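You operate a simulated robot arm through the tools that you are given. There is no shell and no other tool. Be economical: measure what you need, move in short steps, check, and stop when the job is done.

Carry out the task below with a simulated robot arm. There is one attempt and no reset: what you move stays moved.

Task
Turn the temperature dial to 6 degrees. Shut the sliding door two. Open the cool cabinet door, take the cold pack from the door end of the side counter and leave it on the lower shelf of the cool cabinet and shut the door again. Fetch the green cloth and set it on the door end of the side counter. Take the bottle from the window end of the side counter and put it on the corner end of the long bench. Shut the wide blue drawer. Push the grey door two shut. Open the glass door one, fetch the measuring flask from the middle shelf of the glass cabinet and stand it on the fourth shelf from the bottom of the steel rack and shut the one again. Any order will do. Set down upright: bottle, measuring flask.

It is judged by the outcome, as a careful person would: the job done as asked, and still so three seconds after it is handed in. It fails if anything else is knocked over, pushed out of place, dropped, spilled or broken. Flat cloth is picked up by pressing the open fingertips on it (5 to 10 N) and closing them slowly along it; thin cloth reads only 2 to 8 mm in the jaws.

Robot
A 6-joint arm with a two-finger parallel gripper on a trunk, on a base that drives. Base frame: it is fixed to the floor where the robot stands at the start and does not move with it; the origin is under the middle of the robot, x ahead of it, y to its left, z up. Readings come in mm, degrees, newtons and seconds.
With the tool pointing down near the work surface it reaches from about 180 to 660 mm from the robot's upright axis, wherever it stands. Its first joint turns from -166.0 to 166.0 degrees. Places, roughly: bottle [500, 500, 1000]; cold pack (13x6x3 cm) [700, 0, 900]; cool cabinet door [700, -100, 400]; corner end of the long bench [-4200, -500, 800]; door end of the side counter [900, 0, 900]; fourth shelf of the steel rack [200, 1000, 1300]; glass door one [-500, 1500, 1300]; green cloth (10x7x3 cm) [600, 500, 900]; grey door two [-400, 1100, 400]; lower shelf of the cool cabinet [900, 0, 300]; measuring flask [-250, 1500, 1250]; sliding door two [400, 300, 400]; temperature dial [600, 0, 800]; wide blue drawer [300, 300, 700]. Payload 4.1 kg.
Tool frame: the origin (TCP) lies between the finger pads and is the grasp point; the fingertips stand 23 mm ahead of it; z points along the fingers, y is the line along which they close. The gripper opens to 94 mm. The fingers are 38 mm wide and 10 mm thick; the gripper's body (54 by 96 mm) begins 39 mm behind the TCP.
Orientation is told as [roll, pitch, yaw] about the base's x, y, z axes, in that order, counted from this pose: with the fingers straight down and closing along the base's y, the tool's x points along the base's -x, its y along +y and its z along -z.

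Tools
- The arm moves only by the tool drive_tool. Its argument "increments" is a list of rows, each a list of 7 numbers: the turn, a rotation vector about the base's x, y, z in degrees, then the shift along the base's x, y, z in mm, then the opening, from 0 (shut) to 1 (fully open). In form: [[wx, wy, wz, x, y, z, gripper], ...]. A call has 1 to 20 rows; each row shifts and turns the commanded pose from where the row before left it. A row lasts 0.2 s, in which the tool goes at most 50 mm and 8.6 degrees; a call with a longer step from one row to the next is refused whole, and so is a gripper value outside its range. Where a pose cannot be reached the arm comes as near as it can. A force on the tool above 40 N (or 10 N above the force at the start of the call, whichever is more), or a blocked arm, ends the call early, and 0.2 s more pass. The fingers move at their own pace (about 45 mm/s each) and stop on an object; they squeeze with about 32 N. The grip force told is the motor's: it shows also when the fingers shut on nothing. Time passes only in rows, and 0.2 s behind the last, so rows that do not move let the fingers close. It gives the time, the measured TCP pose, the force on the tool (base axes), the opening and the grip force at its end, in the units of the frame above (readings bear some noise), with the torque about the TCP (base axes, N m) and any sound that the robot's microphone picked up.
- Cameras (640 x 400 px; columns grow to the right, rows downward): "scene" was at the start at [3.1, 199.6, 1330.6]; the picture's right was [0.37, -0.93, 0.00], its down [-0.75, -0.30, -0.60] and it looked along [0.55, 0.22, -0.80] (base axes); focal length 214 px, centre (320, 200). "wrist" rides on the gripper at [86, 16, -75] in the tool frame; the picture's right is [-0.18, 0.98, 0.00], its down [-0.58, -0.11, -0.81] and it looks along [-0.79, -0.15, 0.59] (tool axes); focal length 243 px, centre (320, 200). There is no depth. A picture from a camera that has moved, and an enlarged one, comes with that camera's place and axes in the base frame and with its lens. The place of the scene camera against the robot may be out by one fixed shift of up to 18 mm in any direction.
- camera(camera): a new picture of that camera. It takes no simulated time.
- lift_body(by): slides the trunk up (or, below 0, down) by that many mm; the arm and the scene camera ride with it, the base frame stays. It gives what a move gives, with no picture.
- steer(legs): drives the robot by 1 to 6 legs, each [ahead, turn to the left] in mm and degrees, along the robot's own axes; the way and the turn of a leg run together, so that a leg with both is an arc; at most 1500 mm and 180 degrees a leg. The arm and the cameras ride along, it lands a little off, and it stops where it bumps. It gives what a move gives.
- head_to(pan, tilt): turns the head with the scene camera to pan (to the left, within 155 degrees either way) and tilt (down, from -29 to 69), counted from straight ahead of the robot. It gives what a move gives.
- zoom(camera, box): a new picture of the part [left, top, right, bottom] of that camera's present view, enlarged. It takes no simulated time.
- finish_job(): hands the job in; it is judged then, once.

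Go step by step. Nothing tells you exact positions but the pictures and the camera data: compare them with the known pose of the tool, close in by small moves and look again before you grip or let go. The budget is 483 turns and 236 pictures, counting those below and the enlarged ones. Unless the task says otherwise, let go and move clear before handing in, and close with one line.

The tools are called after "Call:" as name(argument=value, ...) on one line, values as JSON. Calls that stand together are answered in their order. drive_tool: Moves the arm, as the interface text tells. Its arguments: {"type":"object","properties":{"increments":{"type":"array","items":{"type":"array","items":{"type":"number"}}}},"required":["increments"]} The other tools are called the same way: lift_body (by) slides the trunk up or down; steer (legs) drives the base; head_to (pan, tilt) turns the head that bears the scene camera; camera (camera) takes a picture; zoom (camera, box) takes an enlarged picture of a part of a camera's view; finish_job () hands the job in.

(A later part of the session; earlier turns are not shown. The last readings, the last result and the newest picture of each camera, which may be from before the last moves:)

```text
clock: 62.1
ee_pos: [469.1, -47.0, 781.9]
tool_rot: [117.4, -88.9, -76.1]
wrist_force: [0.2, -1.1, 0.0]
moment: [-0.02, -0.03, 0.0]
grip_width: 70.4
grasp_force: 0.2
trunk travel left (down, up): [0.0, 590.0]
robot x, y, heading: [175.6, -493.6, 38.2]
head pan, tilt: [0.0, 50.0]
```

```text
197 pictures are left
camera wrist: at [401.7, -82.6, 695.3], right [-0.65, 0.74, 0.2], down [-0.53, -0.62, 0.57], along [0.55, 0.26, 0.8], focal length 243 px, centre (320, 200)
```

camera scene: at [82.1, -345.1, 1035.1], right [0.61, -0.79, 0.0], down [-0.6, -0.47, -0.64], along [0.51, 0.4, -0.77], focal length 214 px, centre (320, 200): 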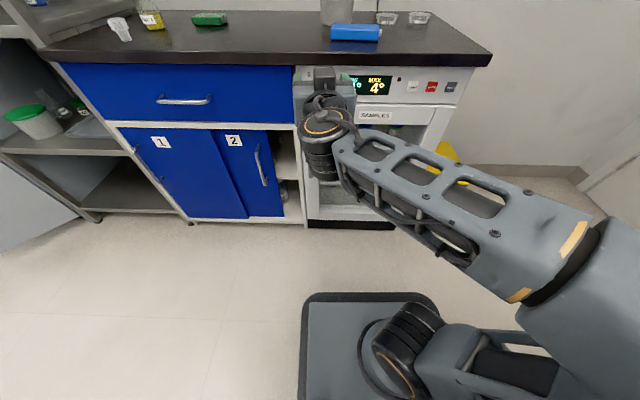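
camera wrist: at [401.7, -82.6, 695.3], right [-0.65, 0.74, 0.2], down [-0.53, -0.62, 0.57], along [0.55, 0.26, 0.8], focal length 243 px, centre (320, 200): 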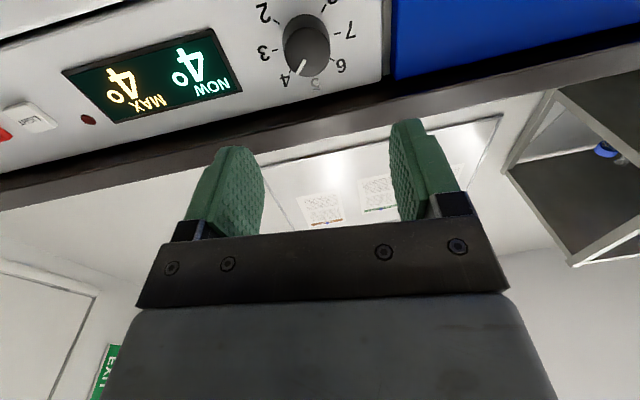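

Zoom to refine the dial's location relative to the tool.

Call:
zoom(camera="wrist", box=[230, 0, 400, 110])

```text
3.64 times, centred on (315, 55) of wrist
camera zoom: at [401.7, -82.6, 695.3], right [-0.65, 0.74, 0.2], down [-0.53, -0.62, 0.57], along [0.55, 0.26, 0.8], focal length 882 px, centre (338, 727)
```

zoom: 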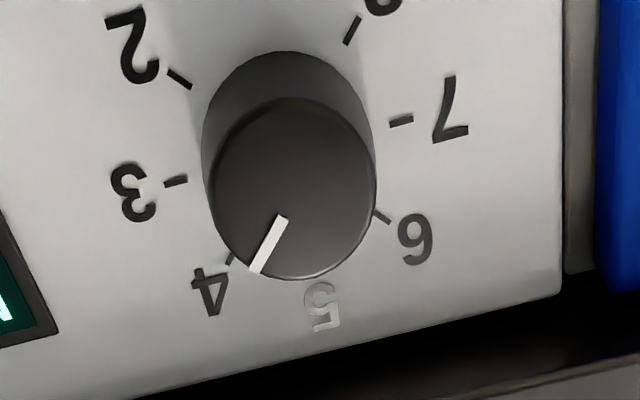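

Dial axis: right offset 325, z≈779.5. Advance to ~27 mm in front of the knob, correct yaw by −3.8°, then test the roll in free space.

Call:
drive_tool(increments=[[0, 0, -1.3, 13, 9.5, 0, 0.75], [0, 0, -1.3, 13, 9.5, 0, 0.75], [0, 0, -1.2, 13, 9.5, -1, 0.75]])

Call:
drive_tool(increments=[[-6.45, -5.03, 0, 0, 0, 0, 0.75], [-6.45, -5.03, 0, 0, 0, 0, 0.75], [-6.45, -5.03, 0, 0, 0, 0, 0.75], [-6.45, -5.03, 0, 0, 0, 0, 0.75]])

```text
clock: 62.9
ee_pos: [507.9, -18.4, 782.0]
tool_rot: [116.5, -88.8, -79.1]
wrist_force: [-1.3, -0.1, 0.3]
moment: [0.02, -0.01, -0.02]
grip_width: 70.2
grasp_force: 0.0
trunk travel left (down, up): [0.0, 590.0]
robot x, y, heading: [176.2, -494.9, 37.8]
head pan, tilt: [0.0, 50.0]
```

```text
clock: 63.9
ee_pos: [506.7, -18.8, 781.0]
tool_rot: [-91.3, -58.1, 128.9]
wrist_force: [0.0, -0.5, 0.3]
moment: [0.02, -0.01, -0.05]
grip_width: 70.5
grasp_force: 0.1
trunk travel left (down, up): [0.0, 590.0]
robot x, y, heading: [174.3, -494.9, 38.1]
head pan, tilt: [0.0, 50.0]
```

Call:
drive_tool(increments=[[-6.45, -5.03, 0, 0, 0, 0, 0.75], [-6.45, -5.03, 0, 0, 0, 0, 0.75], [-6.45, -5.03, 0, 0, 0, 0, 0.75], [-6.45, -5.03, 0, 0, 0, 0, 0.75]])

Call:
drive_tool(increments=[[-6.45, -5.03, 0, 0, 0, 0, 0.75], [-6.45, -5.03, 0, 0, 0, 0, 0.75], [-6.45, -5.03, 0, 0, 0, 0, 0.75]])

Call:
camera(camera="wrist")

```text
clock: 64.9
ee_pos: [506.7, -19.2, 782.2]
tool_rot: [-90.7, -25.3, 128.6]
wrist_force: [0.2, -0.1, 0.2]
moment: [-0.02, 0.06, 0.01]
grip_width: 70.1
grasp_force: 0.1
trunk travel left (down, up): [0.0, 590.0]
robot x, y, heading: [176.4, -493.2, 37.9]
head pan, tilt: [0.0, 50.0]
```

```text
clock: 65.7
ee_pos: [507.6, -18.0, 782.0]
tool_rot: [-90.5, -0.8, 128.4]
wrist_force: [-0.9, 0.3, -0.5]
moment: [-0.03, 0.0, 0.0]
grip_width: 70.6
grasp_force: 0.1
trunk travel left (down, up): [0.0, 590.0]
robot x, y, heading: [178.1, -493.1, 38.1]
head pan, tilt: [0.0, 50.0]
```

```text
195 pictures are left
camera wrist: at [502.9, -132.8, 763.4], right [-0.12, 0.16, -0.98], down [-0.99, -0.05, 0.11], along [-0.03, 0.99, 0.16], focal length 243 px, centre (320, 200)
```

wrist: 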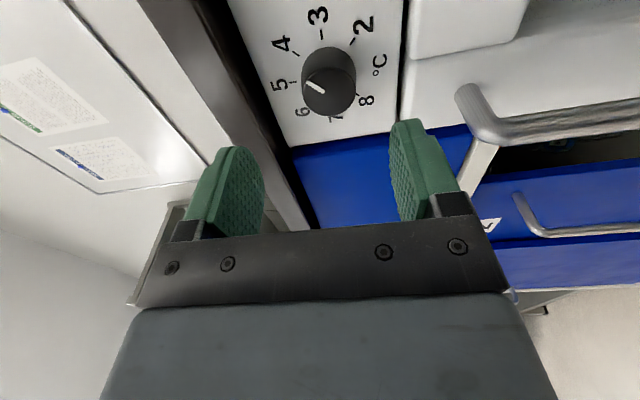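

The roll works through 90°. Roll back, then advance onto the knob.

Call:
drive_tool(increments=[[6.45, 5.03, 0, 0, 0, 0, 0.75], [6.45, 5.03, 0, 0, 0, 0, 0.75], [6.45, 5.03, 0, 0, 0, 0, 0.75], [6.45, 5.03, 0, 0, 0, 0, 0.75], [6.45, 5.03, 0, 0, 0, 0, 0.75], [6.45, 5.03, 0, 0, 0, 0, 0.75], [6.45, 5.03, 0, 0, 0, 0, 0.75], [6.45, 5.03, 0, 0, 0, 0, 0.75], [6.45, 5.03, 0, 0, 0, 0, 0.75], [6.45, 5.03, 0, 0, 0, 0, 0.75], [6.45, 5.03, 0, 0, 0, 0, 0.75]])

Call:
drive_tool(increments=[[0, 0, 0, 11.9, 9.4, -0.6, 0.75], [0, 0, 0, 11.9, 9.4, -0.6, 0.75], [0, 0, 0, 11.9, 9.4, -0.6, 0.75], [0, 0, 0, 11.9, 9.4, -0.6, 0.75], [0, 0, 0, 11.9, 9.4, -0.6, 0.75]])

Call:
camera(camera="wrist")

```text
clock: 68.1
ee_pos: [508.1, -18.0, 780.9]
tool_rot: [113.3, -88.8, -75.9]
wrist_force: [0.3, 0.7, -1.1]
moment: [-0.02, 0.03, 0.03]
grip_width: 70.4
grasp_force: 0.0
trunk travel left (down, up): [0.0, 590.0]
robot x, y, heading: [176.1, -492.2, 37.8]
head pan, tilt: [0.0, 50.0]
```

```text
clock: 69.3
ee_pos: [564.7, 27.7, 778.5]
tool_rot: [113.8, -88.9, -76.2]
wrist_force: [-19.0, -17.9, -4.5]
moment: [-0.25, 0.55, -1.17]
grip_width: 71.4
grasp_force: 1.6
trunk travel left (down, up): [0.0, 590.0]
robot x, y, heading: [174.8, -493.7, 37.8]
head pan, tilt: [0.0, 50.0]
```

```text
194 pictures are left
camera wrist: at [495.5, -3.3, 692.4], right [-0.6, 0.78, 0.2], down [-0.57, -0.59, 0.57], along [0.56, 0.23, 0.79], focal length 243 px, centre (320, 200)
```

wrist: 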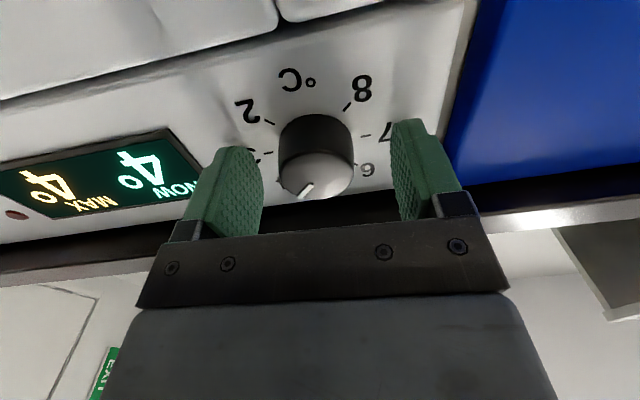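

The tips touch the panel; knob is centred between the fingers. Back off 6 mm and grip.

Call:
drive_tool(increments=[[0, 0, 0, -4.8, -3.7, 0, 0.75], [0, 0, 0, 0, 0, 0, 0.5], [0, 0, 0, 0, 0, 0, 0.3], [0, 0, 0, 0, 0, 0, 0.3], [0, 0, 0, 0, 0, 0, 0.3]])

Call:
camera(camera="wrist")

```text
clock: 70.5
ee_pos: [561.3, 25.1, 778.9]
tool_rot: [117.4, -88.9, -80.0]
wrist_force: [4.2, -1.7, 0.0]
moment: [0.11, -0.14, -0.16]
grip_width: 36.7
grasp_force: 44.6
trunk travel left (down, up): [0.0, 590.0]
robot x, y, heading: [179.4, -494.2, 37.8]
head pan, tilt: [0.0, 50.0]
```

```text
193 pictures are left
camera wrist: at [493.2, -6.6, 692.1], right [-0.6, 0.78, 0.2], down [-0.57, -0.59, 0.57], along [0.56, 0.23, 0.8], focal length 243 px, centre (320, 200)
```

wrist: 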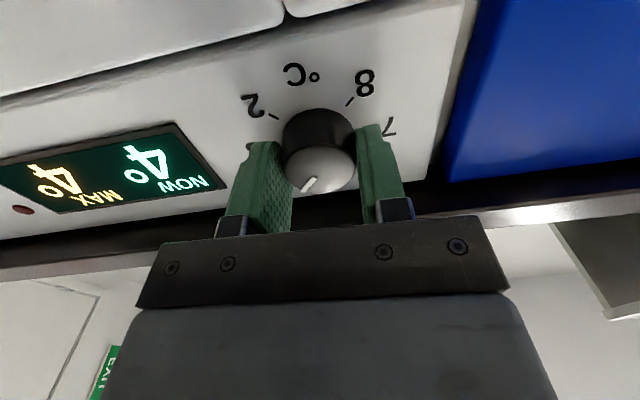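

Gripped. Turn 90° counter-clockwise.

Call:
drive_tool(increments=[[-6.47, -4.99, 0, 0, 0, 0, 0.3], [-6.47, -4.99, 0, 0, 0, 0, 0.3], [-6.47, -4.99, 0, 0, 0, 0, 0.3], [-6.47, -4.99, 0, 0, 0, 0, 0.3], [-6.47, -4.99, 0, 0, 0, 0, 0.3], [-6.47, -4.99, 0, 0, 0, 0, 0.3], [-6.47, -4.99, 0, 0, 0, 0, 0.3], [-6.47, -4.99, 0, 0, 0, 0, 0.3], [-6.47, -4.99, 0, 0, 0, 0, 0.3], [-6.47, -4.99, 0, 0, 0, 0, 0.3], [-6.47, -4.99, 0, 0, 0, 0, 0.3]])

Call:
camera(camera="wrist")

```text
clock: 72.9
ee_pos: [559.9, 25.7, 775.4]
tool_rot: [-89.8, -0.7, 128.3]
wrist_force: [-16.6, 15.6, -8.7]
moment: [-0.15, 0.25, 0.43]
grip_width: 36.3
grasp_force: 45.4
trunk travel left (down, up): [0.0, 590.0]
robot x, y, heading: [173.6, -493.8, 38.0]
head pan, tilt: [0.0, 50.0]
```

```text
192 pictures are left
camera wrist: at [555.3, -88.4, 758.9], right [-0.12, 0.15, -0.98], down [-0.99, -0.04, 0.12], along [-0.02, 0.99, 0.16], focal length 243 px, centre (320, 200)
```

wrist: 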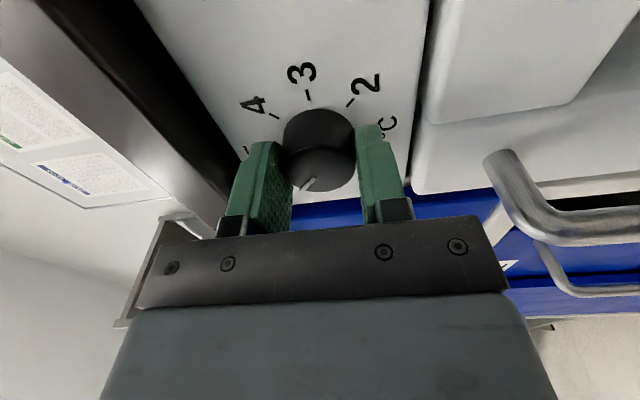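

Dial turned. Release and back off to read it.

Call:
drive_tool(increments=[[0, 0, 0, 0, 0, 0, 0.6], [0, 0, 0, 0, 0, 0, 0.75], [0, 0, 0, -12, -9.2, 0, 0.75], [0, 0, 0, -12, -9.2, 0, 0.75], [0, 0, 0, -12, -9.2, 0, 0.75], [0, 0, 0, -12, -9.2, 0, 0.75]])

Call:
zoom(camera="wrist", box=[220, 0, 420, 130])

```text
clock: 74.3
ee_pos: [513.8, -12.2, 778.2]
tool_rot: [-90.2, -0.9, 128.1]
wrist_force: [-0.3, 0.4, -0.7]
moment: [-0.04, 0.04, -0.01]
grip_width: 70.6
grasp_force: 0.0
trunk travel left (down, up): [0.0, 590.0]
robot x, y, heading: [176.0, -495.6, 37.8]
head pan, tilt: [0.0, 50.0]
```

```text
3.08 times, centred on (320, 65) of wrist
camera zoom: at [508.0, -125.5, 760.0], right [-0.12, 0.16, -0.98], down [-0.99, -0.04, 0.12], along [-0.02, 0.99, 0.16], focal length 746 px, centre (320, 615)
```

zoom: 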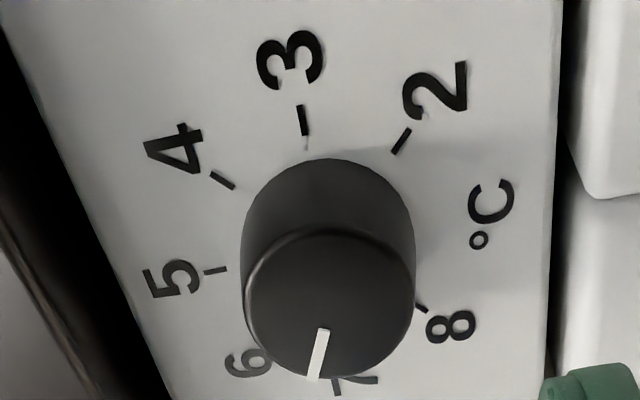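

The pointer now looks between 6 and 7; I'll confirm with the scene camera.

Call:
zoom(camera="scene", box=[260, 50, 400, 140])

Call:
drive_tool(increments=[[0, 0, 0, -16, -12, 0, 0.75], [0, 0, 0, -16, -12, 0, 0.75], [0, 0, 0, -16, -12, 0, 0.75]])

Call:
zoom(camera="wrist", box=[220, 0, 420, 130])

Call:
zoom(camera="scene", box=[260, 50, 400, 140])

```text
4.44 times, centred on (330, 95) of scene
camera zoom: at [82.1, -344.9, 1035.0], right [0.61, -0.79, 0.0], down [-0.6, -0.47, -0.64], along [0.51, 0.4, -0.77], focal length 953 px, centre (276, 667)
```

zoom: 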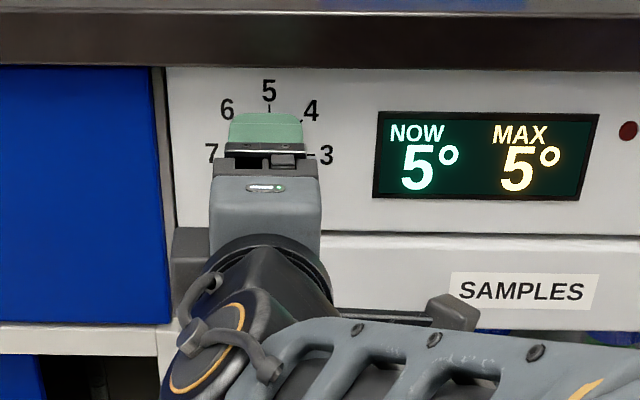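

```text
clock: 75.1
ee_pos: [465.9, -48.7, 779.4]
tool_rot: [-90.2, -1.0, 128.1]
wrist_force: [-0.6, 0.3, 0.1]
moment: [0.02, 0.0, 0.02]
grip_width: 70.5
grasp_force: 0.2
trunk travel left (down, up): [0.0, 590.0]
robot x, y, heading: [173.7, -491.8, 38.1]
head pan, tilt: [0.0, 50.0]
```

```text
3.08 times, centred on (320, 65) of wrist
camera zoom: at [460.0, -162.6, 760.9], right [-0.12, 0.16, -0.98], down [-0.99, -0.04, 0.12], along [-0.02, 0.99, 0.16], focal length 746 px, centre (320, 615)
```

zoom: 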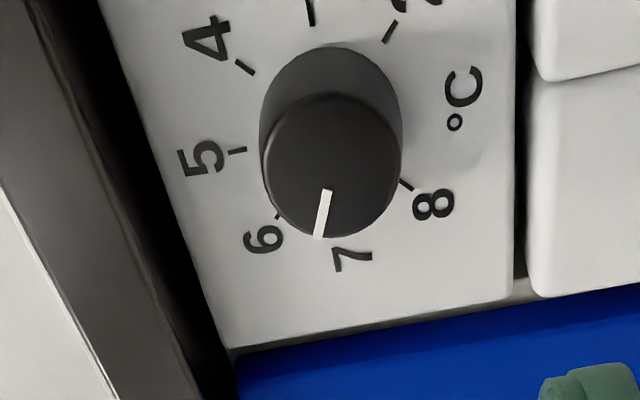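

```text
4.44 times, centred on (330, 95) of scene
camera zoom: at [82.1, -344.9, 1035.0], right [0.61, -0.79, 0.0], down [-0.6, -0.47, -0.64], along [0.51, 0.39, -0.77], focal length 953 px, centre (276, 667)
```

zoom: 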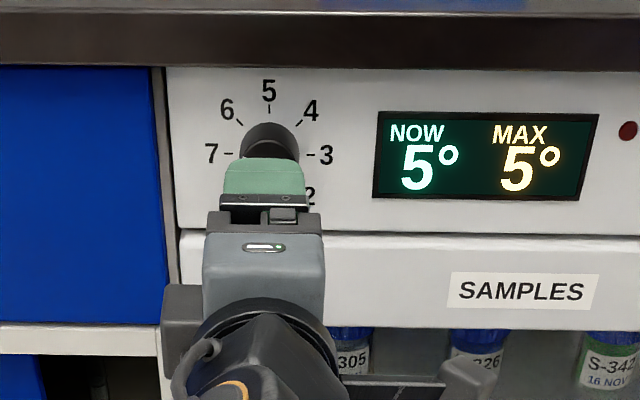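

Display climbs with the setting. I'll move the tool aside to read the pointer from the scene camera.

Call:
drive_tool(increments=[[0, 0, 0, -16, -12, 0, 0.75], [0, 0, 0, 0, 0, -20, 0.75], [0, 0, 0, 0, 0, -20, 0.75], [0, 0, 0, 0, 0, -20, 0.75]])

Call:
zoom(camera="scene", box=[285, 60, 355, 105])

```text
clock: 76.1
ee_pos: [450.4, -59.5, 719.9]
tool_rot: [-90.1, -1.1, 128.2]
wrist_force: [0.1, -1.0, 0.7]
moment: [0.0, -0.01, 0.03]
grip_width: 70.7
grasp_force: 0.0
trunk travel left (down, up): [0.0, 590.0]
robot x, y, heading: [177.1, -492.9, 37.9]
head pan, tilt: [0.0, 50.0]
```

```text
8.89 times, centred on (320, 82) of scene
camera zoom: at [82.0, -345.1, 1035.1], right [0.61, -0.79, 0.0], down [-0.6, -0.47, -0.64], along [0.51, 0.4, -0.77], focal length 1906 px, centre (320, 1244)
```

zoom: 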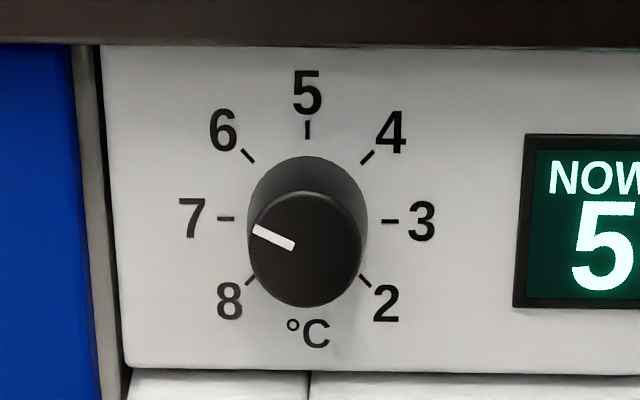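

Pointer is at about 6.5. I'll regrip and turn ~22° clockwise.

Call:
drive_tool(increments=[[0, 0, 0, 0, 0, 20, 0.75], [0, 0, 0, 0, 0, 20, 0.75], [0, 0, 0, 0, 0, 18.5, 0.75], [0, 0, 0, 13.8, 10.6, 0, 0.75], [0, 0, 0, 13.8, 10.6, 0, 0.75], [0, 0, 0, 13.8, 10.6, 0, 0.75], [0, 0, 0, 13.8, 10.6, 0, 0.75], [0, 0, 0, 13.8, 10.6, 0, 0.75], [0, 0, 0, 13.8, 10.6, 0, 0.75], [0, 0, 0, 13.8, 10.6, 0, 0.75], [0, 0, 0, 13.8, 10.6, 0, 0.75]])

Call:
camera(camera="wrist")

```text
clock: 78.5
ee_pos: [561.5, 24.1, 775.3]
tool_rot: [-90.3, -1.0, 128.0]
wrist_force: [0.4, 0.6, -0.2]
moment: [0.03, 0.0, 0.01]
grip_width: 70.4
grasp_force: 0.1
trunk travel left (down, up): [0.0, 590.0]
robot x, y, heading: [175.8, -496.2, 37.9]
head pan, tilt: [0.0, 50.0]
```

```text
186 pictures are left
camera wrist: at [555.1, -89.2, 758.6], right [-0.12, 0.16, -0.98], down [-0.99, -0.04, 0.12], along [-0.02, 0.99, 0.16], focal length 243 px, centre (320, 200)
```

wrist: 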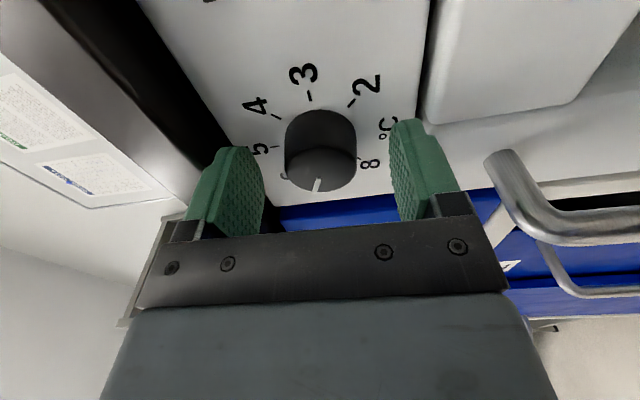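

Call:
drive_tool(increments=[[0, 0, 0, 0, 0, 0, 0.5], [0, 0, 0, 0, 0, 0, 0.3], [0, 0, 0, 0, 0, 0, 0.3], [0, 0, 0, 0, 0, 0, 0.3]])

Call:
zoom(camera="wrist", box=[250, 70, 410, 220])

Call:
drive_tool(increments=[[5.8, 4.5, 0, 0, 0, 0, 0.3], [5.8, 4.5, 0, 0, 0, 0, 0.3], [5.8, 4.5, 0, 0, 0, 0, 0.3], [0, 0, 0, 0, 0, 0, 0.3]])

Call:
zoom(camera="wrist", box=[250, 70, 410, 220])

```text
clock: 79.5
ee_pos: [560.3, 25.1, 776.3]
tool_rot: [-90.1, -1.1, 128.2]
wrist_force: [0.3, 0.2, -2.8]
moment: [0.0, 0.05, 0.01]
grip_width: 36.7
grasp_force: 45.2
trunk travel left (down, up): [0.0, 590.0]
robot x, y, heading: [178.0, -489.9, 37.6]
head pan, tilt: [0.0, 50.0]
```

```text
2.67 times, centred on (330, 145) of wrist
camera zoom: at [555.1, -89.3, 758.1], right [-0.12, 0.16, -0.98], down [-0.99, -0.04, 0.12], along [-0.02, 0.99, 0.16], focal length 647 px, centre (293, 347)
```

zoom: 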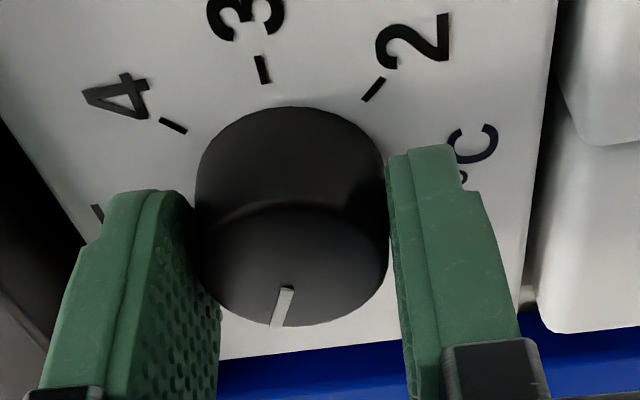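

```text
clock: 80.5
ee_pos: [561.4, 25.8, 777.0]
tool_rot: [-90.2, -23.2, 128.2]
wrist_force: [0.4, 2.2, -0.2]
moment: [0.13, -0.22, 0.64]
grip_width: 36.9
grasp_force: 45.2
trunk travel left (down, up): [0.0, 590.0]
robot x, y, heading: [175.3, -493.2, 37.7]
head pan, tilt: [0.0, 50.0]
```

```text
2.67 times, centred on (330, 145) of wrist
camera zoom: at [547.0, -79.2, 727.2], right [-0.34, 0.44, -0.83], down [-0.94, -0.11, 0.32], along [0.05, 0.89, 0.45], focal length 647 px, centre (293, 347)
```

zoom: 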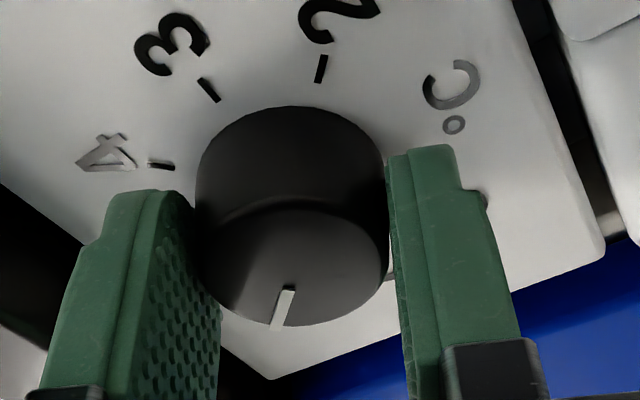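

Knob turned with the tool. Release, back off, lower and read.

Call:
drive_tool(increments=[[0, 0, 0, 0, 0, 0, 0.6], [0, 0, 0, 0, 0, 0, 0.75], [0, 0, 0, -13.8, -10.6, 0, 0.75], [0, 0, 0, -13.8, -10.6, 0, 0.75], [0, 0, 0, -13.8, -10.6, 0, 0.75], [0, 0, 0, -13.8, -10.6, 0, 0.75], [0, 0, 0, -13.8, -10.6, 0, 0.75], [0, 0, 0, -13.8, -10.6, 0, 0.75], [0, 0, 0, -13.8, -10.6, 0, 0.75], [0, 0, 0, 0, 0, -20, 0.75], [0, 0, 0, 0, 0, -20, 0.75], [0, 0, 0, 0, 0, -20, 0.75]])

Call:
zoom(camera="scene", box=[285, 60, 355, 105])

```text
clock: 83.1
ee_pos: [463.8, -51.4, 717.7]
tool_rot: [-90.2, -23.1, 128.1]
wrist_force: [-0.2, -0.5, 0.8]
moment: [-0.03, -0.04, -0.01]
grip_width: 70.4
grasp_force: 0.1
trunk travel left (down, up): [0.0, 590.0]
robot x, y, heading: [176.9, -491.1, 38.1]
head pan, tilt: [0.0, 50.0]
```

```text
8.89 times, centred on (320, 82) of scene
camera zoom: at [82.0, -345.1, 1035.1], right [0.61, -0.79, 0.0], down [-0.6, -0.47, -0.64], along [0.51, 0.4, -0.77], focal length 1906 px, centre (320, 1244)
```

zoom: 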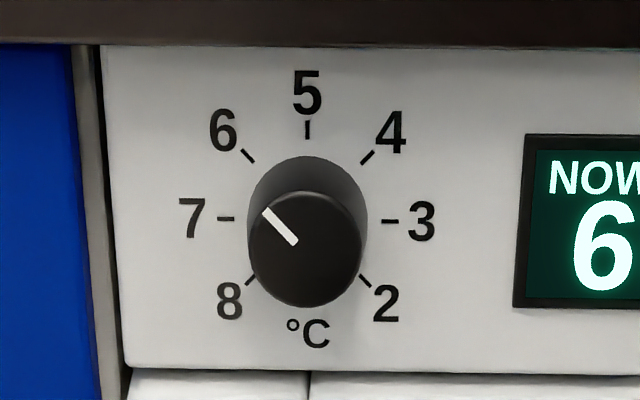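

Dial reads 6. Next: the cool cabinet door; roll the gripper back level and look at the handle.

Call:
drive_tool(increments=[[6.6, 5.1, 0, -8, -6, 0, 0.75], [6.6, 5.1, 0, -8, -6, 0, 0.75], [6.6, 5.1, 0, -8, -6, 0, 0.75], [6.6, 5.1, 0, -8, -6, 0, 0.75], [6.6, 5.1, 0, -8, -6, 0, 0.75], [6.6, 5.1, 0, -8, -6, 0, 0.75], [6.6, 5.1, 0, -8, -6, 0, 0.75], [6.6, 5.1, 0, -8, -6, 0, 0.75]])

Call:
camera(camera="wrist")

Call:
camera(camera="scene")

```text
clock: 84.9
ee_pos: [399.9, -97.5, 716.3]
tool_rot: [-170.1, -89.6, -152.6]
wrist_force: [0.4, -0.6, -0.4]
moment: [0.01, 0.0, 0.01]
grip_width: 70.5
grasp_force: 0.0
trunk travel left (down, up): [0.0, 590.0]
robot x, y, heading: [178.8, -490.3, 37.7]
head pan, tilt: [0.0, 50.0]
```

```text
182 pictures are left
camera wrist: at [331.2, -130.4, 629.4], right [-0.6, 0.78, 0.18], down [-0.58, -0.58, 0.58], along [0.55, 0.24, 0.8], focal length 243 px, centre (320, 200)
```

wrist: 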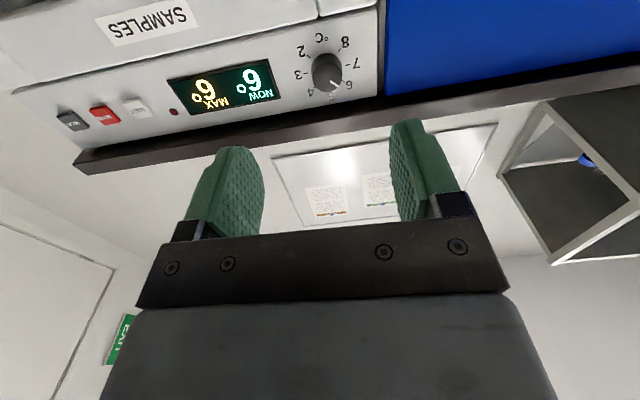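

```text
181 pictures are left
camera scene: at [82.1, -345.0, 1035.1], right [0.61, -0.79, 0.0], down [-0.6, -0.47, -0.64], along [0.51, 0.39, -0.77], focal length 214 px, centre (320, 200)
```

scene: 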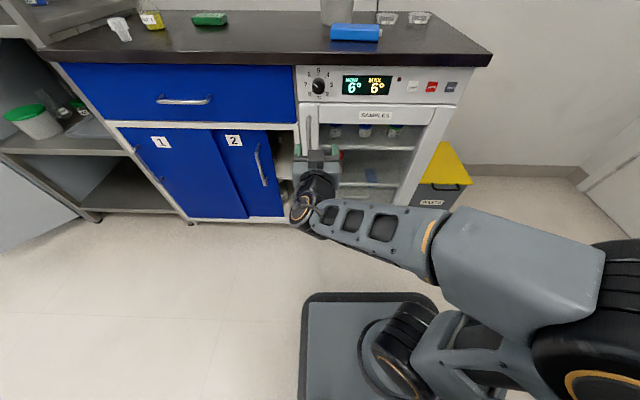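

Call:
zoom(camera="scene", box=[270, 60, 470, 220])

```text
2.50 times, centred on (370, 140) of scene
camera zoom: at [82.1, -345.0, 1035.1], right [0.61, -0.79, 0.0], down [-0.6, -0.47, -0.64], along [0.51, 0.39, -0.77], focal length 536 px, centre (195, 350)
```

zoom: 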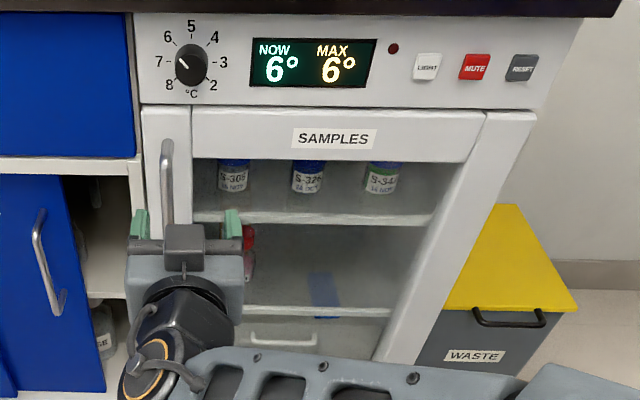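

Handle bar at right≈295, z 450–705, ~40 mm proud of the door. Approach in front of it at z≈660, in checked steps.

Call:
drive_tool(increments=[[0, 0, 0, -5.3, 6.9, -17, 0.75], [0, 0, 0, -5.3, 6.9, -17, 0.75], [0, 0, 0, -5.3, 6.9, -17, 0.75], [0, 0, 0, 15.9, 12.2, 0, 0.75], [0, 0, 0, 15.9, 12.2, 0, 0.75], [0, 0, 0, 15.9, 12.2, 0, 0.75], [0, 0, 0, 15.9, 12.2, 0, 0.75], [0, 0, 0, 15.9, 12.2, 0, 0.75], [0, 0, 0, 15.9, 12.2, 0, 0.75]])

Call:
zoom(camera="scene", box=[270, 60, 470, 220])

Call:
camera(camera="wrist")

```text
clock: 86.9
ee_pos: [478.9, -2.7, 663.2]
tool_rot: [-156.9, -89.6, -165.6]
wrist_force: [1.1, 0.5, 1.0]
moment: [0.02, 0.01, -0.02]
grip_width: 70.2
grasp_force: 0.1
trunk travel left (down, up): [0.0, 590.0]
robot x, y, heading: [178.5, -492.5, 38.1]
head pan, tilt: [0.0, 50.0]
```

```text
2.50 times, centred on (370, 140) of scene
camera zoom: at [81.9, -345.1, 1035.1], right [0.61, -0.79, 0.0], down [-0.6, -0.47, -0.64], along [0.51, 0.4, -0.77], focal length 536 px, centre (195, 350)
```

zoom: 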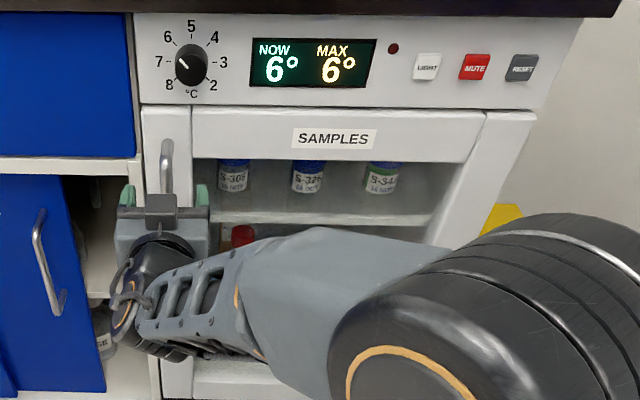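

```text
178 pictures are left
camera wrist: at [410.6, -35.9, 577.0], right [-0.6, 0.78, 0.18], down [-0.58, -0.58, 0.58], along [0.55, 0.24, 0.8], focal length 243 px, centre (320, 200)
```

wrist: 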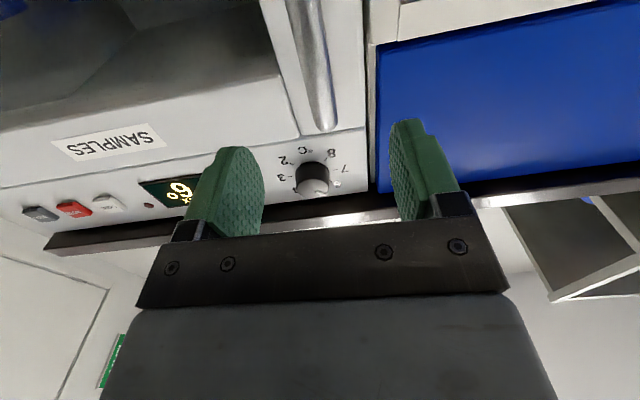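

Aligned with the bar. Advance 72 mm and close.

Call:
drive_tool(increments=[[0, 0, 0, 11.4, 8.8, 0, 0.75], [0, 0, 0, 11.4, 8.8, 0, 0.75], [0, 0, 0, 11.4, 8.8, 0, 0.75], [0, 0, 0, 11.4, 8.8, 0, 0.75], [0, 0, 0, 11.4, 8.8, 0, 0.75]])

Call:
camera(camera="wrist")

```text
clock: 88.1
ee_pos: [537.0, 39.8, 666.1]
tool_rot: [-152.9, -89.6, -169.4]
wrist_force: [-0.1, 0.0, 0.8]
moment: [-0.02, 0.0, 0.02]
grip_width: 70.7
grasp_force: 0.0
trunk travel left (down, up): [0.0, 590.0]
robot x, y, heading: [175.1, -495.8, 37.8]
head pan, tilt: [0.0, 50.0]
```

```text
177 pictures are left
camera wrist: at [468.0, 7.0, 578.5], right [-0.6, 0.78, 0.18], down [-0.58, -0.58, 0.58], along [0.55, 0.24, 0.8], focal length 243 px, centre (320, 200)
```

wrist: 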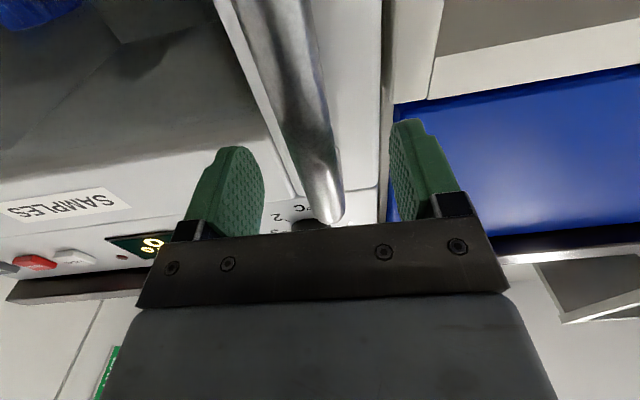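

Bar sits between the fingers. Close the grip.

Call:
drive_tool(increments=[[0, 0, 0, 0, 0, 0, 0.5], [0, 0, 0, 0, 0, 0, 0.2], [0, 0, 0, 0, 0, 0, 0.1], [0, 0, 0, 0, 0, 0, 0.0], [0, 0, 0, 0, 0, 0, 0.0]])

Call:
camera(camera="wrist")

```text
clock: 89.3
ee_pos: [534.9, 42.5, 666.0]
tool_rot: [-152.0, -89.4, -170.2]
wrist_force: [-17.3, 15.8, 0.2]
moment: [0.64, 0.82, -1.24]
grip_width: 16.7
grasp_force: 44.8
trunk travel left (down, up): [0.0, 590.0]
robot x, y, heading: [178.5, -489.8, 38.4]
head pan, tilt: [0.0, 50.0]
```

```text
176 pictures are left
camera wrist: at [466.0, 8.2, 578.5], right [-0.6, 0.78, 0.18], down [-0.58, -0.58, 0.58], along [0.55, 0.24, 0.8], focal length 243 px, centre (320, 200)
```

wrist: 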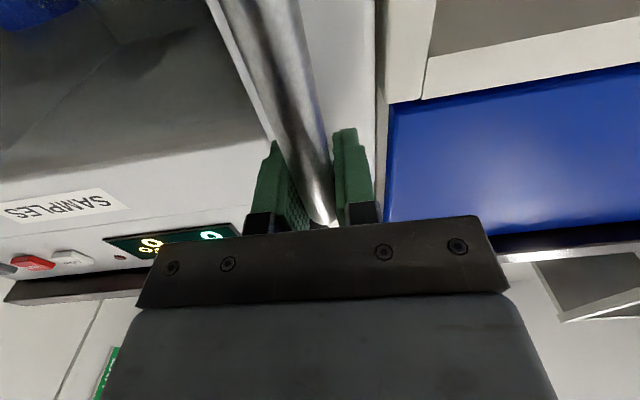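

Gripped. Pull the door open along its arc (hinge on the right, radius ≈455 mm), first ~10°.

Call:
drive_tool(increments=[[0, 0, 0, -7.1, -6.7, 0, 0], [0, 0, 0, -6.9, -7.0, 0, 0], [0, 0, 0, -6.7, -7.2, 0, 0], [0, 0, 0, -6.5, -7.5, 0, 0], [0, 0, 0, -6.4, -7.7, 0, 0], [0, 0, 0, -6.2, -7.9, 0, 0], [0, 0, 0, -6.0, -8.1, 0, 0], [0, 0, 0, -5.9, -8.3, 0, 0]])

Call:
camera(camera="scene")

```text
clock: 90.7
ee_pos: [494.3, 0.4, 664.8]
tool_rot: [-131.4, -89.2, 169.7]
wrist_force: [-3.6, 9.0, 0.8]
moment: [-0.6, -0.12, 1.67]
grip_width: 18.2
grasp_force: 44.8
trunk travel left (down, up): [0.0, 590.0]
robot x, y, heading: [176.7, -492.0, 38.5]
head pan, tilt: [0.0, 50.0]
stopped in row 7: the force on the tool passed its limit at 41 N (the readings are from after the stop); the commanded pose is now the measured one
```

```text
175 pictures are left
camera scene: at [80.2, -345.0, 1034.8], right [0.62, -0.78, 0.0], down [-0.6, -0.48, -0.64], along [0.5, 0.4, -0.77], focal length 214 px, centre (320, 200)
```

scene: 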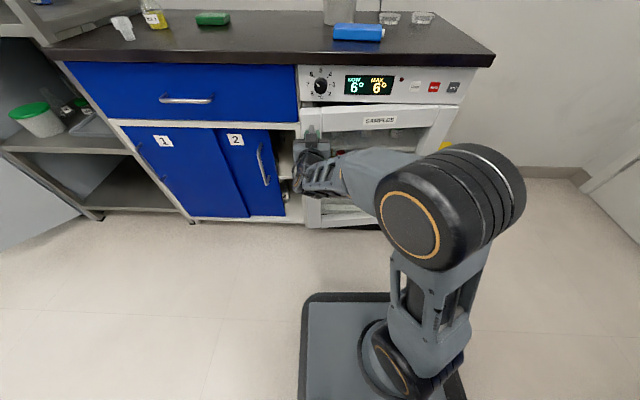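

Door is opening (about 7°). Continue with a flatter arc.

Call:
drive_tool(increments=[[0, 0, 0, -7.2, -7.1, 0, 0], [0, 0, 0, -7.1, -7.3, 0, 0], [0, 0, 0, -6.9, -7.5, 0, 0], [0, 0, 0, -6.8, -7.7, 0, 0], [0, 0, 0, -6.6, -7.9, 0, 0], [0, 0, 0, -6.5, -8.0, 0, 0]])

Call:
drive_tool(increments=[[0, 0, 0, -6.2, -8.1, 0, 0], [0, 0, 0, -6.0, -8.2, 0, 0], [0, 0, 0, -5.8, -8.3, 0, 0], [0, 0, 0, -5.6, -8.4, 0, 0], [0, 0, 0, -5.4, -8.5, 0, 0]])

Call:
camera(camera="scene")

```text
clock: 92.1
ee_pos: [456.8, -48.7, 666.0]
tool_rot: [-160.1, -89.4, -162.1]
wrist_force: [28.4, -15.0, 0.3]
moment: [-0.55, 0.25, 1.15]
grip_width: 22.9
grasp_force: 45.0
trunk travel left (down, up): [0.0, 590.0]
robot x, y, heading: [177.2, -493.2, 37.9]
head pan, tilt: [0.0, 50.0]
```

```text
clock: 92.5
ee_pos: [454.8, -51.8, 665.2]
tool_rot: [-153.4, -89.3, -169.1]
wrist_force: [14.5, -5.2, -1.3]
moment: [-0.4, 0.15, 1.25]
grip_width: 23.1
grasp_force: 45.0
trunk travel left (down, up): [0.0, 590.0]
robot x, y, heading: [175.1, -494.0, 37.9]
head pan, tilt: [0.0, 50.0]
stopped in row 1: the force on the tool passed its limit at 44 N (the readings are from after the stop); the commanded pose is now the measured one
```

```text
174 pictures are left
camera scene: at [83.2, -344.8, 1035.2], right [0.61, -0.79, 0.0], down [-0.61, -0.47, -0.64], along [0.51, 0.39, -0.77], focal length 214 px, centre (320, 200)
```

scene: 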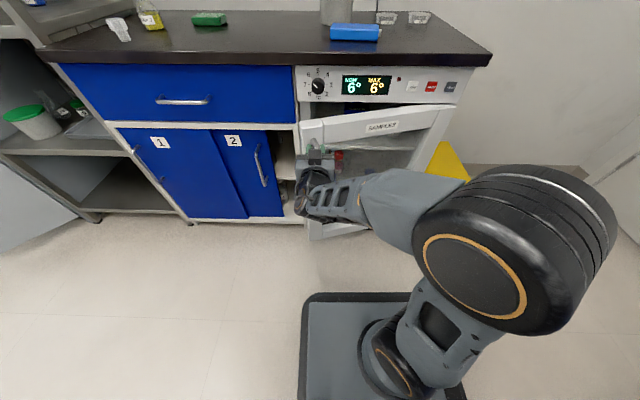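

Door is ~15° open. I'll release here, then relocate left and hook the door's inner edge from above with the tool pointing down.

Call:
drive_tool(increments=[[0, 0, 0, 0, 0, 0, 0.4], [0, 0, 0, 0, 0, 0, 0.8], [0, 0, 0, 0, 0, 0, 0.8], [0, 0, 0, -8, -6, 0, 0.8], [0, 0, 0, -12, -9, 0, 0.8], [0, 0, 0, -12, -9, 0, 0.8], [0, 0, 0, -12, -9, 0, 0.8]])

Call:
camera(camera="scene")

```text
clock: 94.0
ee_pos: [408.2, -85.3, 664.6]
tool_rot: [-151.0, -89.4, -171.3]
wrist_force: [1.0, 0.1, 0.5]
moment: [-0.03, 0.0, 0.05]
grip_width: 75.0
grasp_force: 0.1
trunk travel left (down, up): [0.0, 590.0]
robot x, y, heading: [174.9, -489.0, 38.1]
head pan, tilt: [0.0, 50.0]
```

```text
173 pictures are left
camera scene: at [81.9, -344.8, 1035.0], right [0.62, -0.79, 0.0], down [-0.6, -0.47, -0.64], along [0.51, 0.4, -0.77], focal length 214 px, centre (320, 200)
```

scene: 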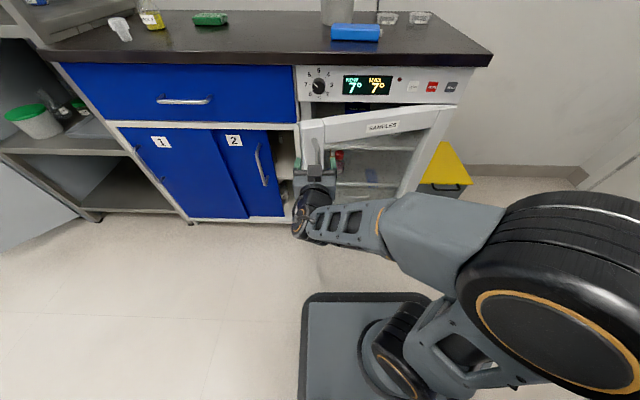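

Rotate the tool back to pointing down.

Call:
drive_tool(increments=[[-4.99, 6.49, 0, 0, 0, 6, 0.4], [-4.99, 6.49, 0, 0, 0, 6, 0.2], [-4.99, 6.49, 0, 0, 0, 6, 0], [-4.99, 6.49, 0, 0, 0, 6, 0]])

Call:
drive_tool(increments=[[-4.99, 6.49, 0, 0, 0, 6, 0], [-4.99, 6.49, 0, 0, 0, 6, 0], [-4.99, 6.49, 0, 0, 0, 6, 0], [-4.99, 6.49, 0, 0, 0, 6, 0], [-4.99, 6.49, 0, 0, 0, 6, 0], [-4.99, 6.49, 0, 0, 0, 6, 0], [-4.99, 6.49, 0, 0, 0, 6, 0]])

Call:
camera(camera="scene")

```text
clock: 95.0
ee_pos: [409.7, -85.1, 689.7]
tool_rot: [-0.3, -57.9, 38.2]
wrist_force: [-0.7, 0.4, 0.2]
moment: [-0.02, -0.01, 0.01]
grip_width: 0.1
grasp_force: 11.9
trunk travel left (down, up): [0.0, 590.0]
robot x, y, heading: [175.4, -495.5, 38.0]
head pan, tilt: [0.0, 50.0]
```

```text
clock: 96.7
ee_pos: [408.3, -85.2, 731.5]
tool_rot: [0.1, -0.4, 37.9]
wrist_force: [0.5, -0.2, 0.0]
moment: [0.01, 0.0, 0.0]
grip_width: 0.0
grasp_force: 32.1
trunk travel left (down, up): [0.0, 590.0]
robot x, y, heading: [175.7, -493.6, 38.0]
head pan, tilt: [0.0, 50.0]
```

```text
172 pictures are left
camera scene: at [81.7, -345.0, 1035.1], right [0.62, -0.79, 0.0], down [-0.6, -0.47, -0.64], along [0.51, 0.4, -0.77], focal length 214 px, centre (320, 200)
```

scene: 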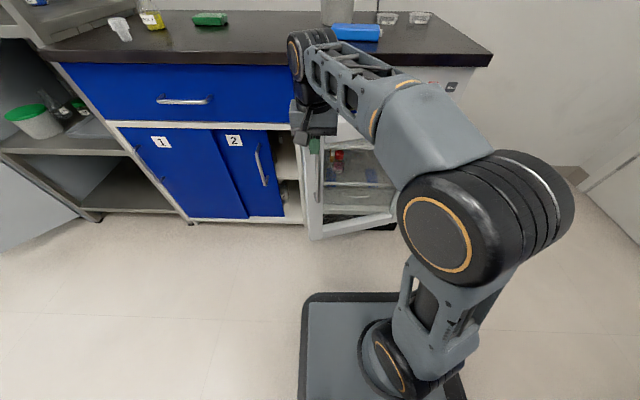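

Tool is down again. A top grip on the vertical bar lets the wrist yaw with the door, so I'll shift the robot left ~250 mm (clear of the door swing) and grip the handle from above.

Call:
steer(legs=[[-30, 0], [0, 90], [250, 0], [0, -90]])

Call:
camera(camera="scene")

Call:
camera(camera="wrist")

```text
clock: 106.5
ee_pos: [221.1, 91.3, 730.8]
tool_rot: [0.1, -0.6, 39.4]
wrist_force: [-0.7, -0.3, 0.4]
moment: [-0.01, -0.01, -0.01]
grip_width: 0.0
grasp_force: 32.7
trunk travel left (down, up): [0.0, 590.0]
robot x, y, heading: [1.2, -321.9, 39.5]
head pan, tilt: [0.0, 50.0]
```

```text
171 pictures are left
camera scene: at [-98.6, -178.9, 1035.1], right [0.64, -0.77, 0.0], down [-0.59, -0.49, -0.64], along [0.5, 0.41, -0.77], focal length 214 px, centre (320, 200)
```

scene: 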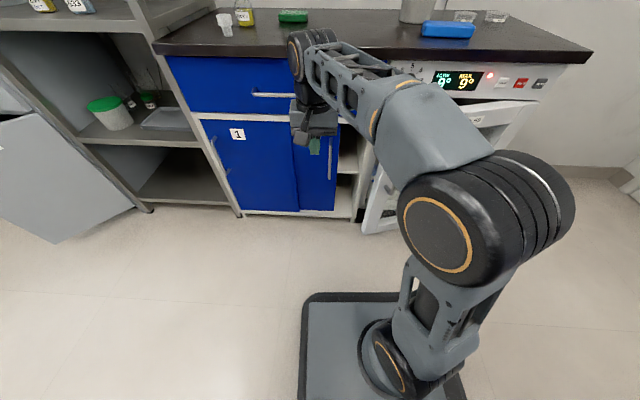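

```text
170 pictures are left
camera wrist: at [142.9, 46.9, 805.2], right [-0.48, 0.88, 0.0], down [0.51, 0.28, 0.81], along [0.71, 0.39, -0.58], focal length 243 px, centre (320, 200)
```

wrist: 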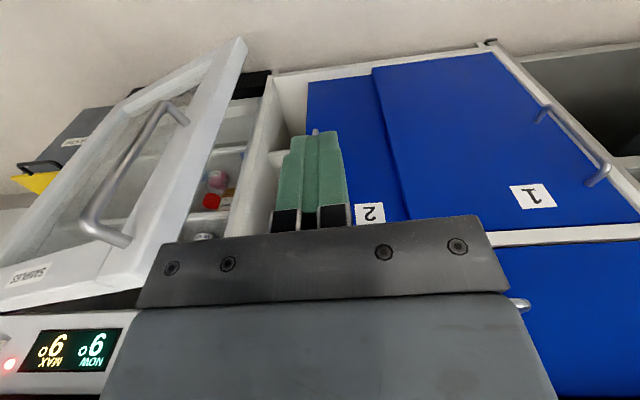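

The handle bar should be at about (455, −52), top ≈ z 690. Move above it with yaw aligned to the door (~52°) and check.

Call:
drive_tool(increments=[[0, 0, 1.5, 28, -17, 5, 0.5], [0, 0, 1.5, 28, -17, 5, 0.5], [0, 0, 1.5, 28, -17, 5, 0.5], [0, 0, 1.5, 28, -17, 5, 0.5], [0, 0, 1.5, 28, -17, 5, 0.5], [0, 0, 1.5, 28, -17, 5, 0.5], [0, 0, 1.5, 28, -17, 5, 0.5], [0, 0, 1.5, 28, -17, 5, 0.5]])

Call:
camera(camera="wrist")

Call:
camera(camera="scene")

```text
clock: 108.3
ee_pos: [444.4, -46.5, 771.2]
tool_rot: [0.1, -0.5, 51.4]
wrist_force: [0.0, -0.4, -0.2]
moment: [0.01, 0.02, 0.0]
grip_width: 47.0
grasp_force: 0.0
trunk travel left (down, up): [0.0, 590.0]
robot x, y, heading: [1.1, -323.8, 39.7]
head pan, tilt: [0.0, 50.0]
```

```text
169 pictures are left
camera wrist: at [377.4, -104.7, 844.9], right [-0.65, 0.76, 0.0], down [0.44, 0.38, 0.81], along [0.61, 0.53, -0.58], focal length 243 px, centre (320, 200)
```

wrist: 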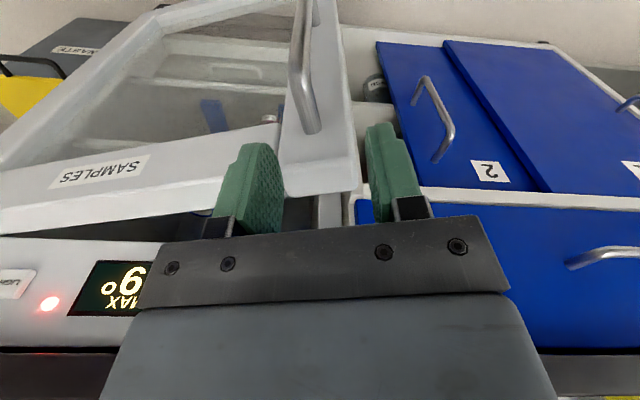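

```text
168 pictures are left
camera scene: at [-98.7, -178.9, 1035.0], right [0.64, -0.77, 0.0], down [-0.59, -0.49, -0.64], along [0.5, 0.41, -0.77], focal length 214 px, centre (320, 200)
```

scene: 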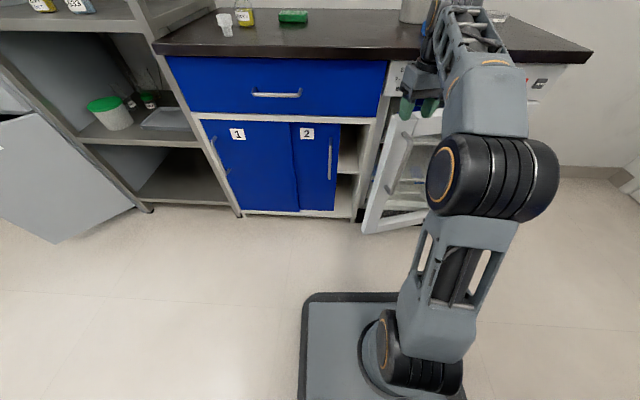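

Call:
drive_tool(increments=[[0, 0, 0, 6, 0, -9, 0.5], [0, 0, 0, 6, 0, -9, 0.5]])

Call:
zoom(camera="wrist", box=[200, 0, 440, 240])

```text
clock: 109.0
ee_pos: [456.4, -44.9, 752.5]
tool_rot: [0.1, -0.6, 51.4]
wrist_force: [0.2, -0.6, 0.0]
moment: [-0.01, 0.03, 0.02]
grip_width: 47.1
grasp_force: 0.0
trunk travel left (down, up): [0.0, 590.0]
robot x, y, heading: [-1.9, -325.3, 39.4]
head pan, tilt: [0.0, 50.0]
```

```text
1.67 times, centred on (320, 120) of wrist
camera zoom: at [389.4, -104.0, 826.8], right [-0.65, 0.76, 0.0], down [0.44, 0.38, 0.81], along [0.61, 0.53, -0.58], focal length 404 px, centre (320, 333)
```

zoom: 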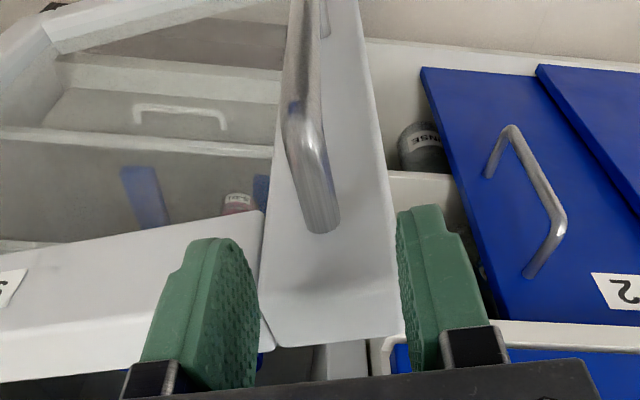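

The bar itself is at about (449, −62), its top bend ≈ z 688. Shift over it and descend.

Call:
drive_tool(increments=[[0, 0, 0, -7.4, -17, 0, 0.5], [0, 0, 0, 0, 0, -20, 0.5], [0, 0, 0, 0, 0, -15, 0.5]])

Call:
zoom(camera="wrist", box=[200, 0, 440, 240])

```text
clock: 109.8
ee_pos: [448.3, -62.6, 719.1]
tool_rot: [0.1, -0.5, 51.4]
wrist_force: [-0.3, -0.6, -0.4]
moment: [0.01, 0.0, -0.01]
grip_width: 46.7
grasp_force: 0.1
trunk travel left (down, up): [0.0, 590.0]
robot x, y, heading: [-0.2, -324.4, 39.5]
head pan, tilt: [0.0, 50.0]
```

```text
1.67 times, centred on (320, 120) of wrist
camera zoom: at [381.6, -120.8, 792.0], right [-0.65, 0.76, 0.0], down [0.44, 0.38, 0.81], along [0.61, 0.53, -0.58], focal length 404 px, centre (320, 333)
```

zoom: 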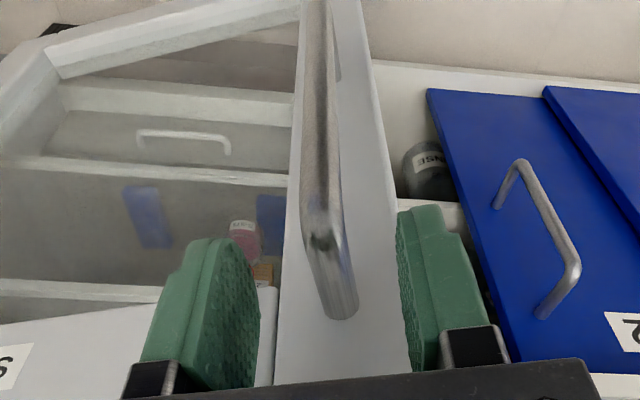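

Call:
drive_tool(increments=[[0, 0, 0, -4, -3, -5, 0.5], [0, 0, 0, 0, 0, -15, 0.5], [0, 0, 0, 0, 0, -15, 0.5], [0, 0, 0, 0, 0, -10, 0.5]])

Call:
camera(camera="wrist")

```text
clock: 110.8
ee_pos: [445.3, -65.4, 673.8]
tool_rot: [0.1, -0.6, 51.3]
wrist_force: [-0.1, -0.3, -0.3]
moment: [0.06, -0.02, 0.0]
grip_width: 47.0
grasp_force: 0.1
trunk travel left (down, up): [0.0, 590.0]
robot x, y, heading: [0.3, -324.5, 39.3]
head pan, tilt: [0.0, 50.0]
```

```text
165 pictures are left
camera wrist: at [378.1, -124.3, 747.4], right [-0.65, 0.76, 0.0], down [0.44, 0.38, 0.81], along [0.61, 0.53, -0.58], focal length 243 px, centre (320, 200)
```

wrist: 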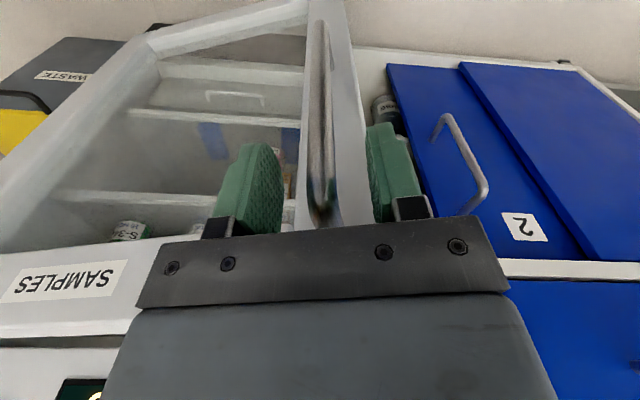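

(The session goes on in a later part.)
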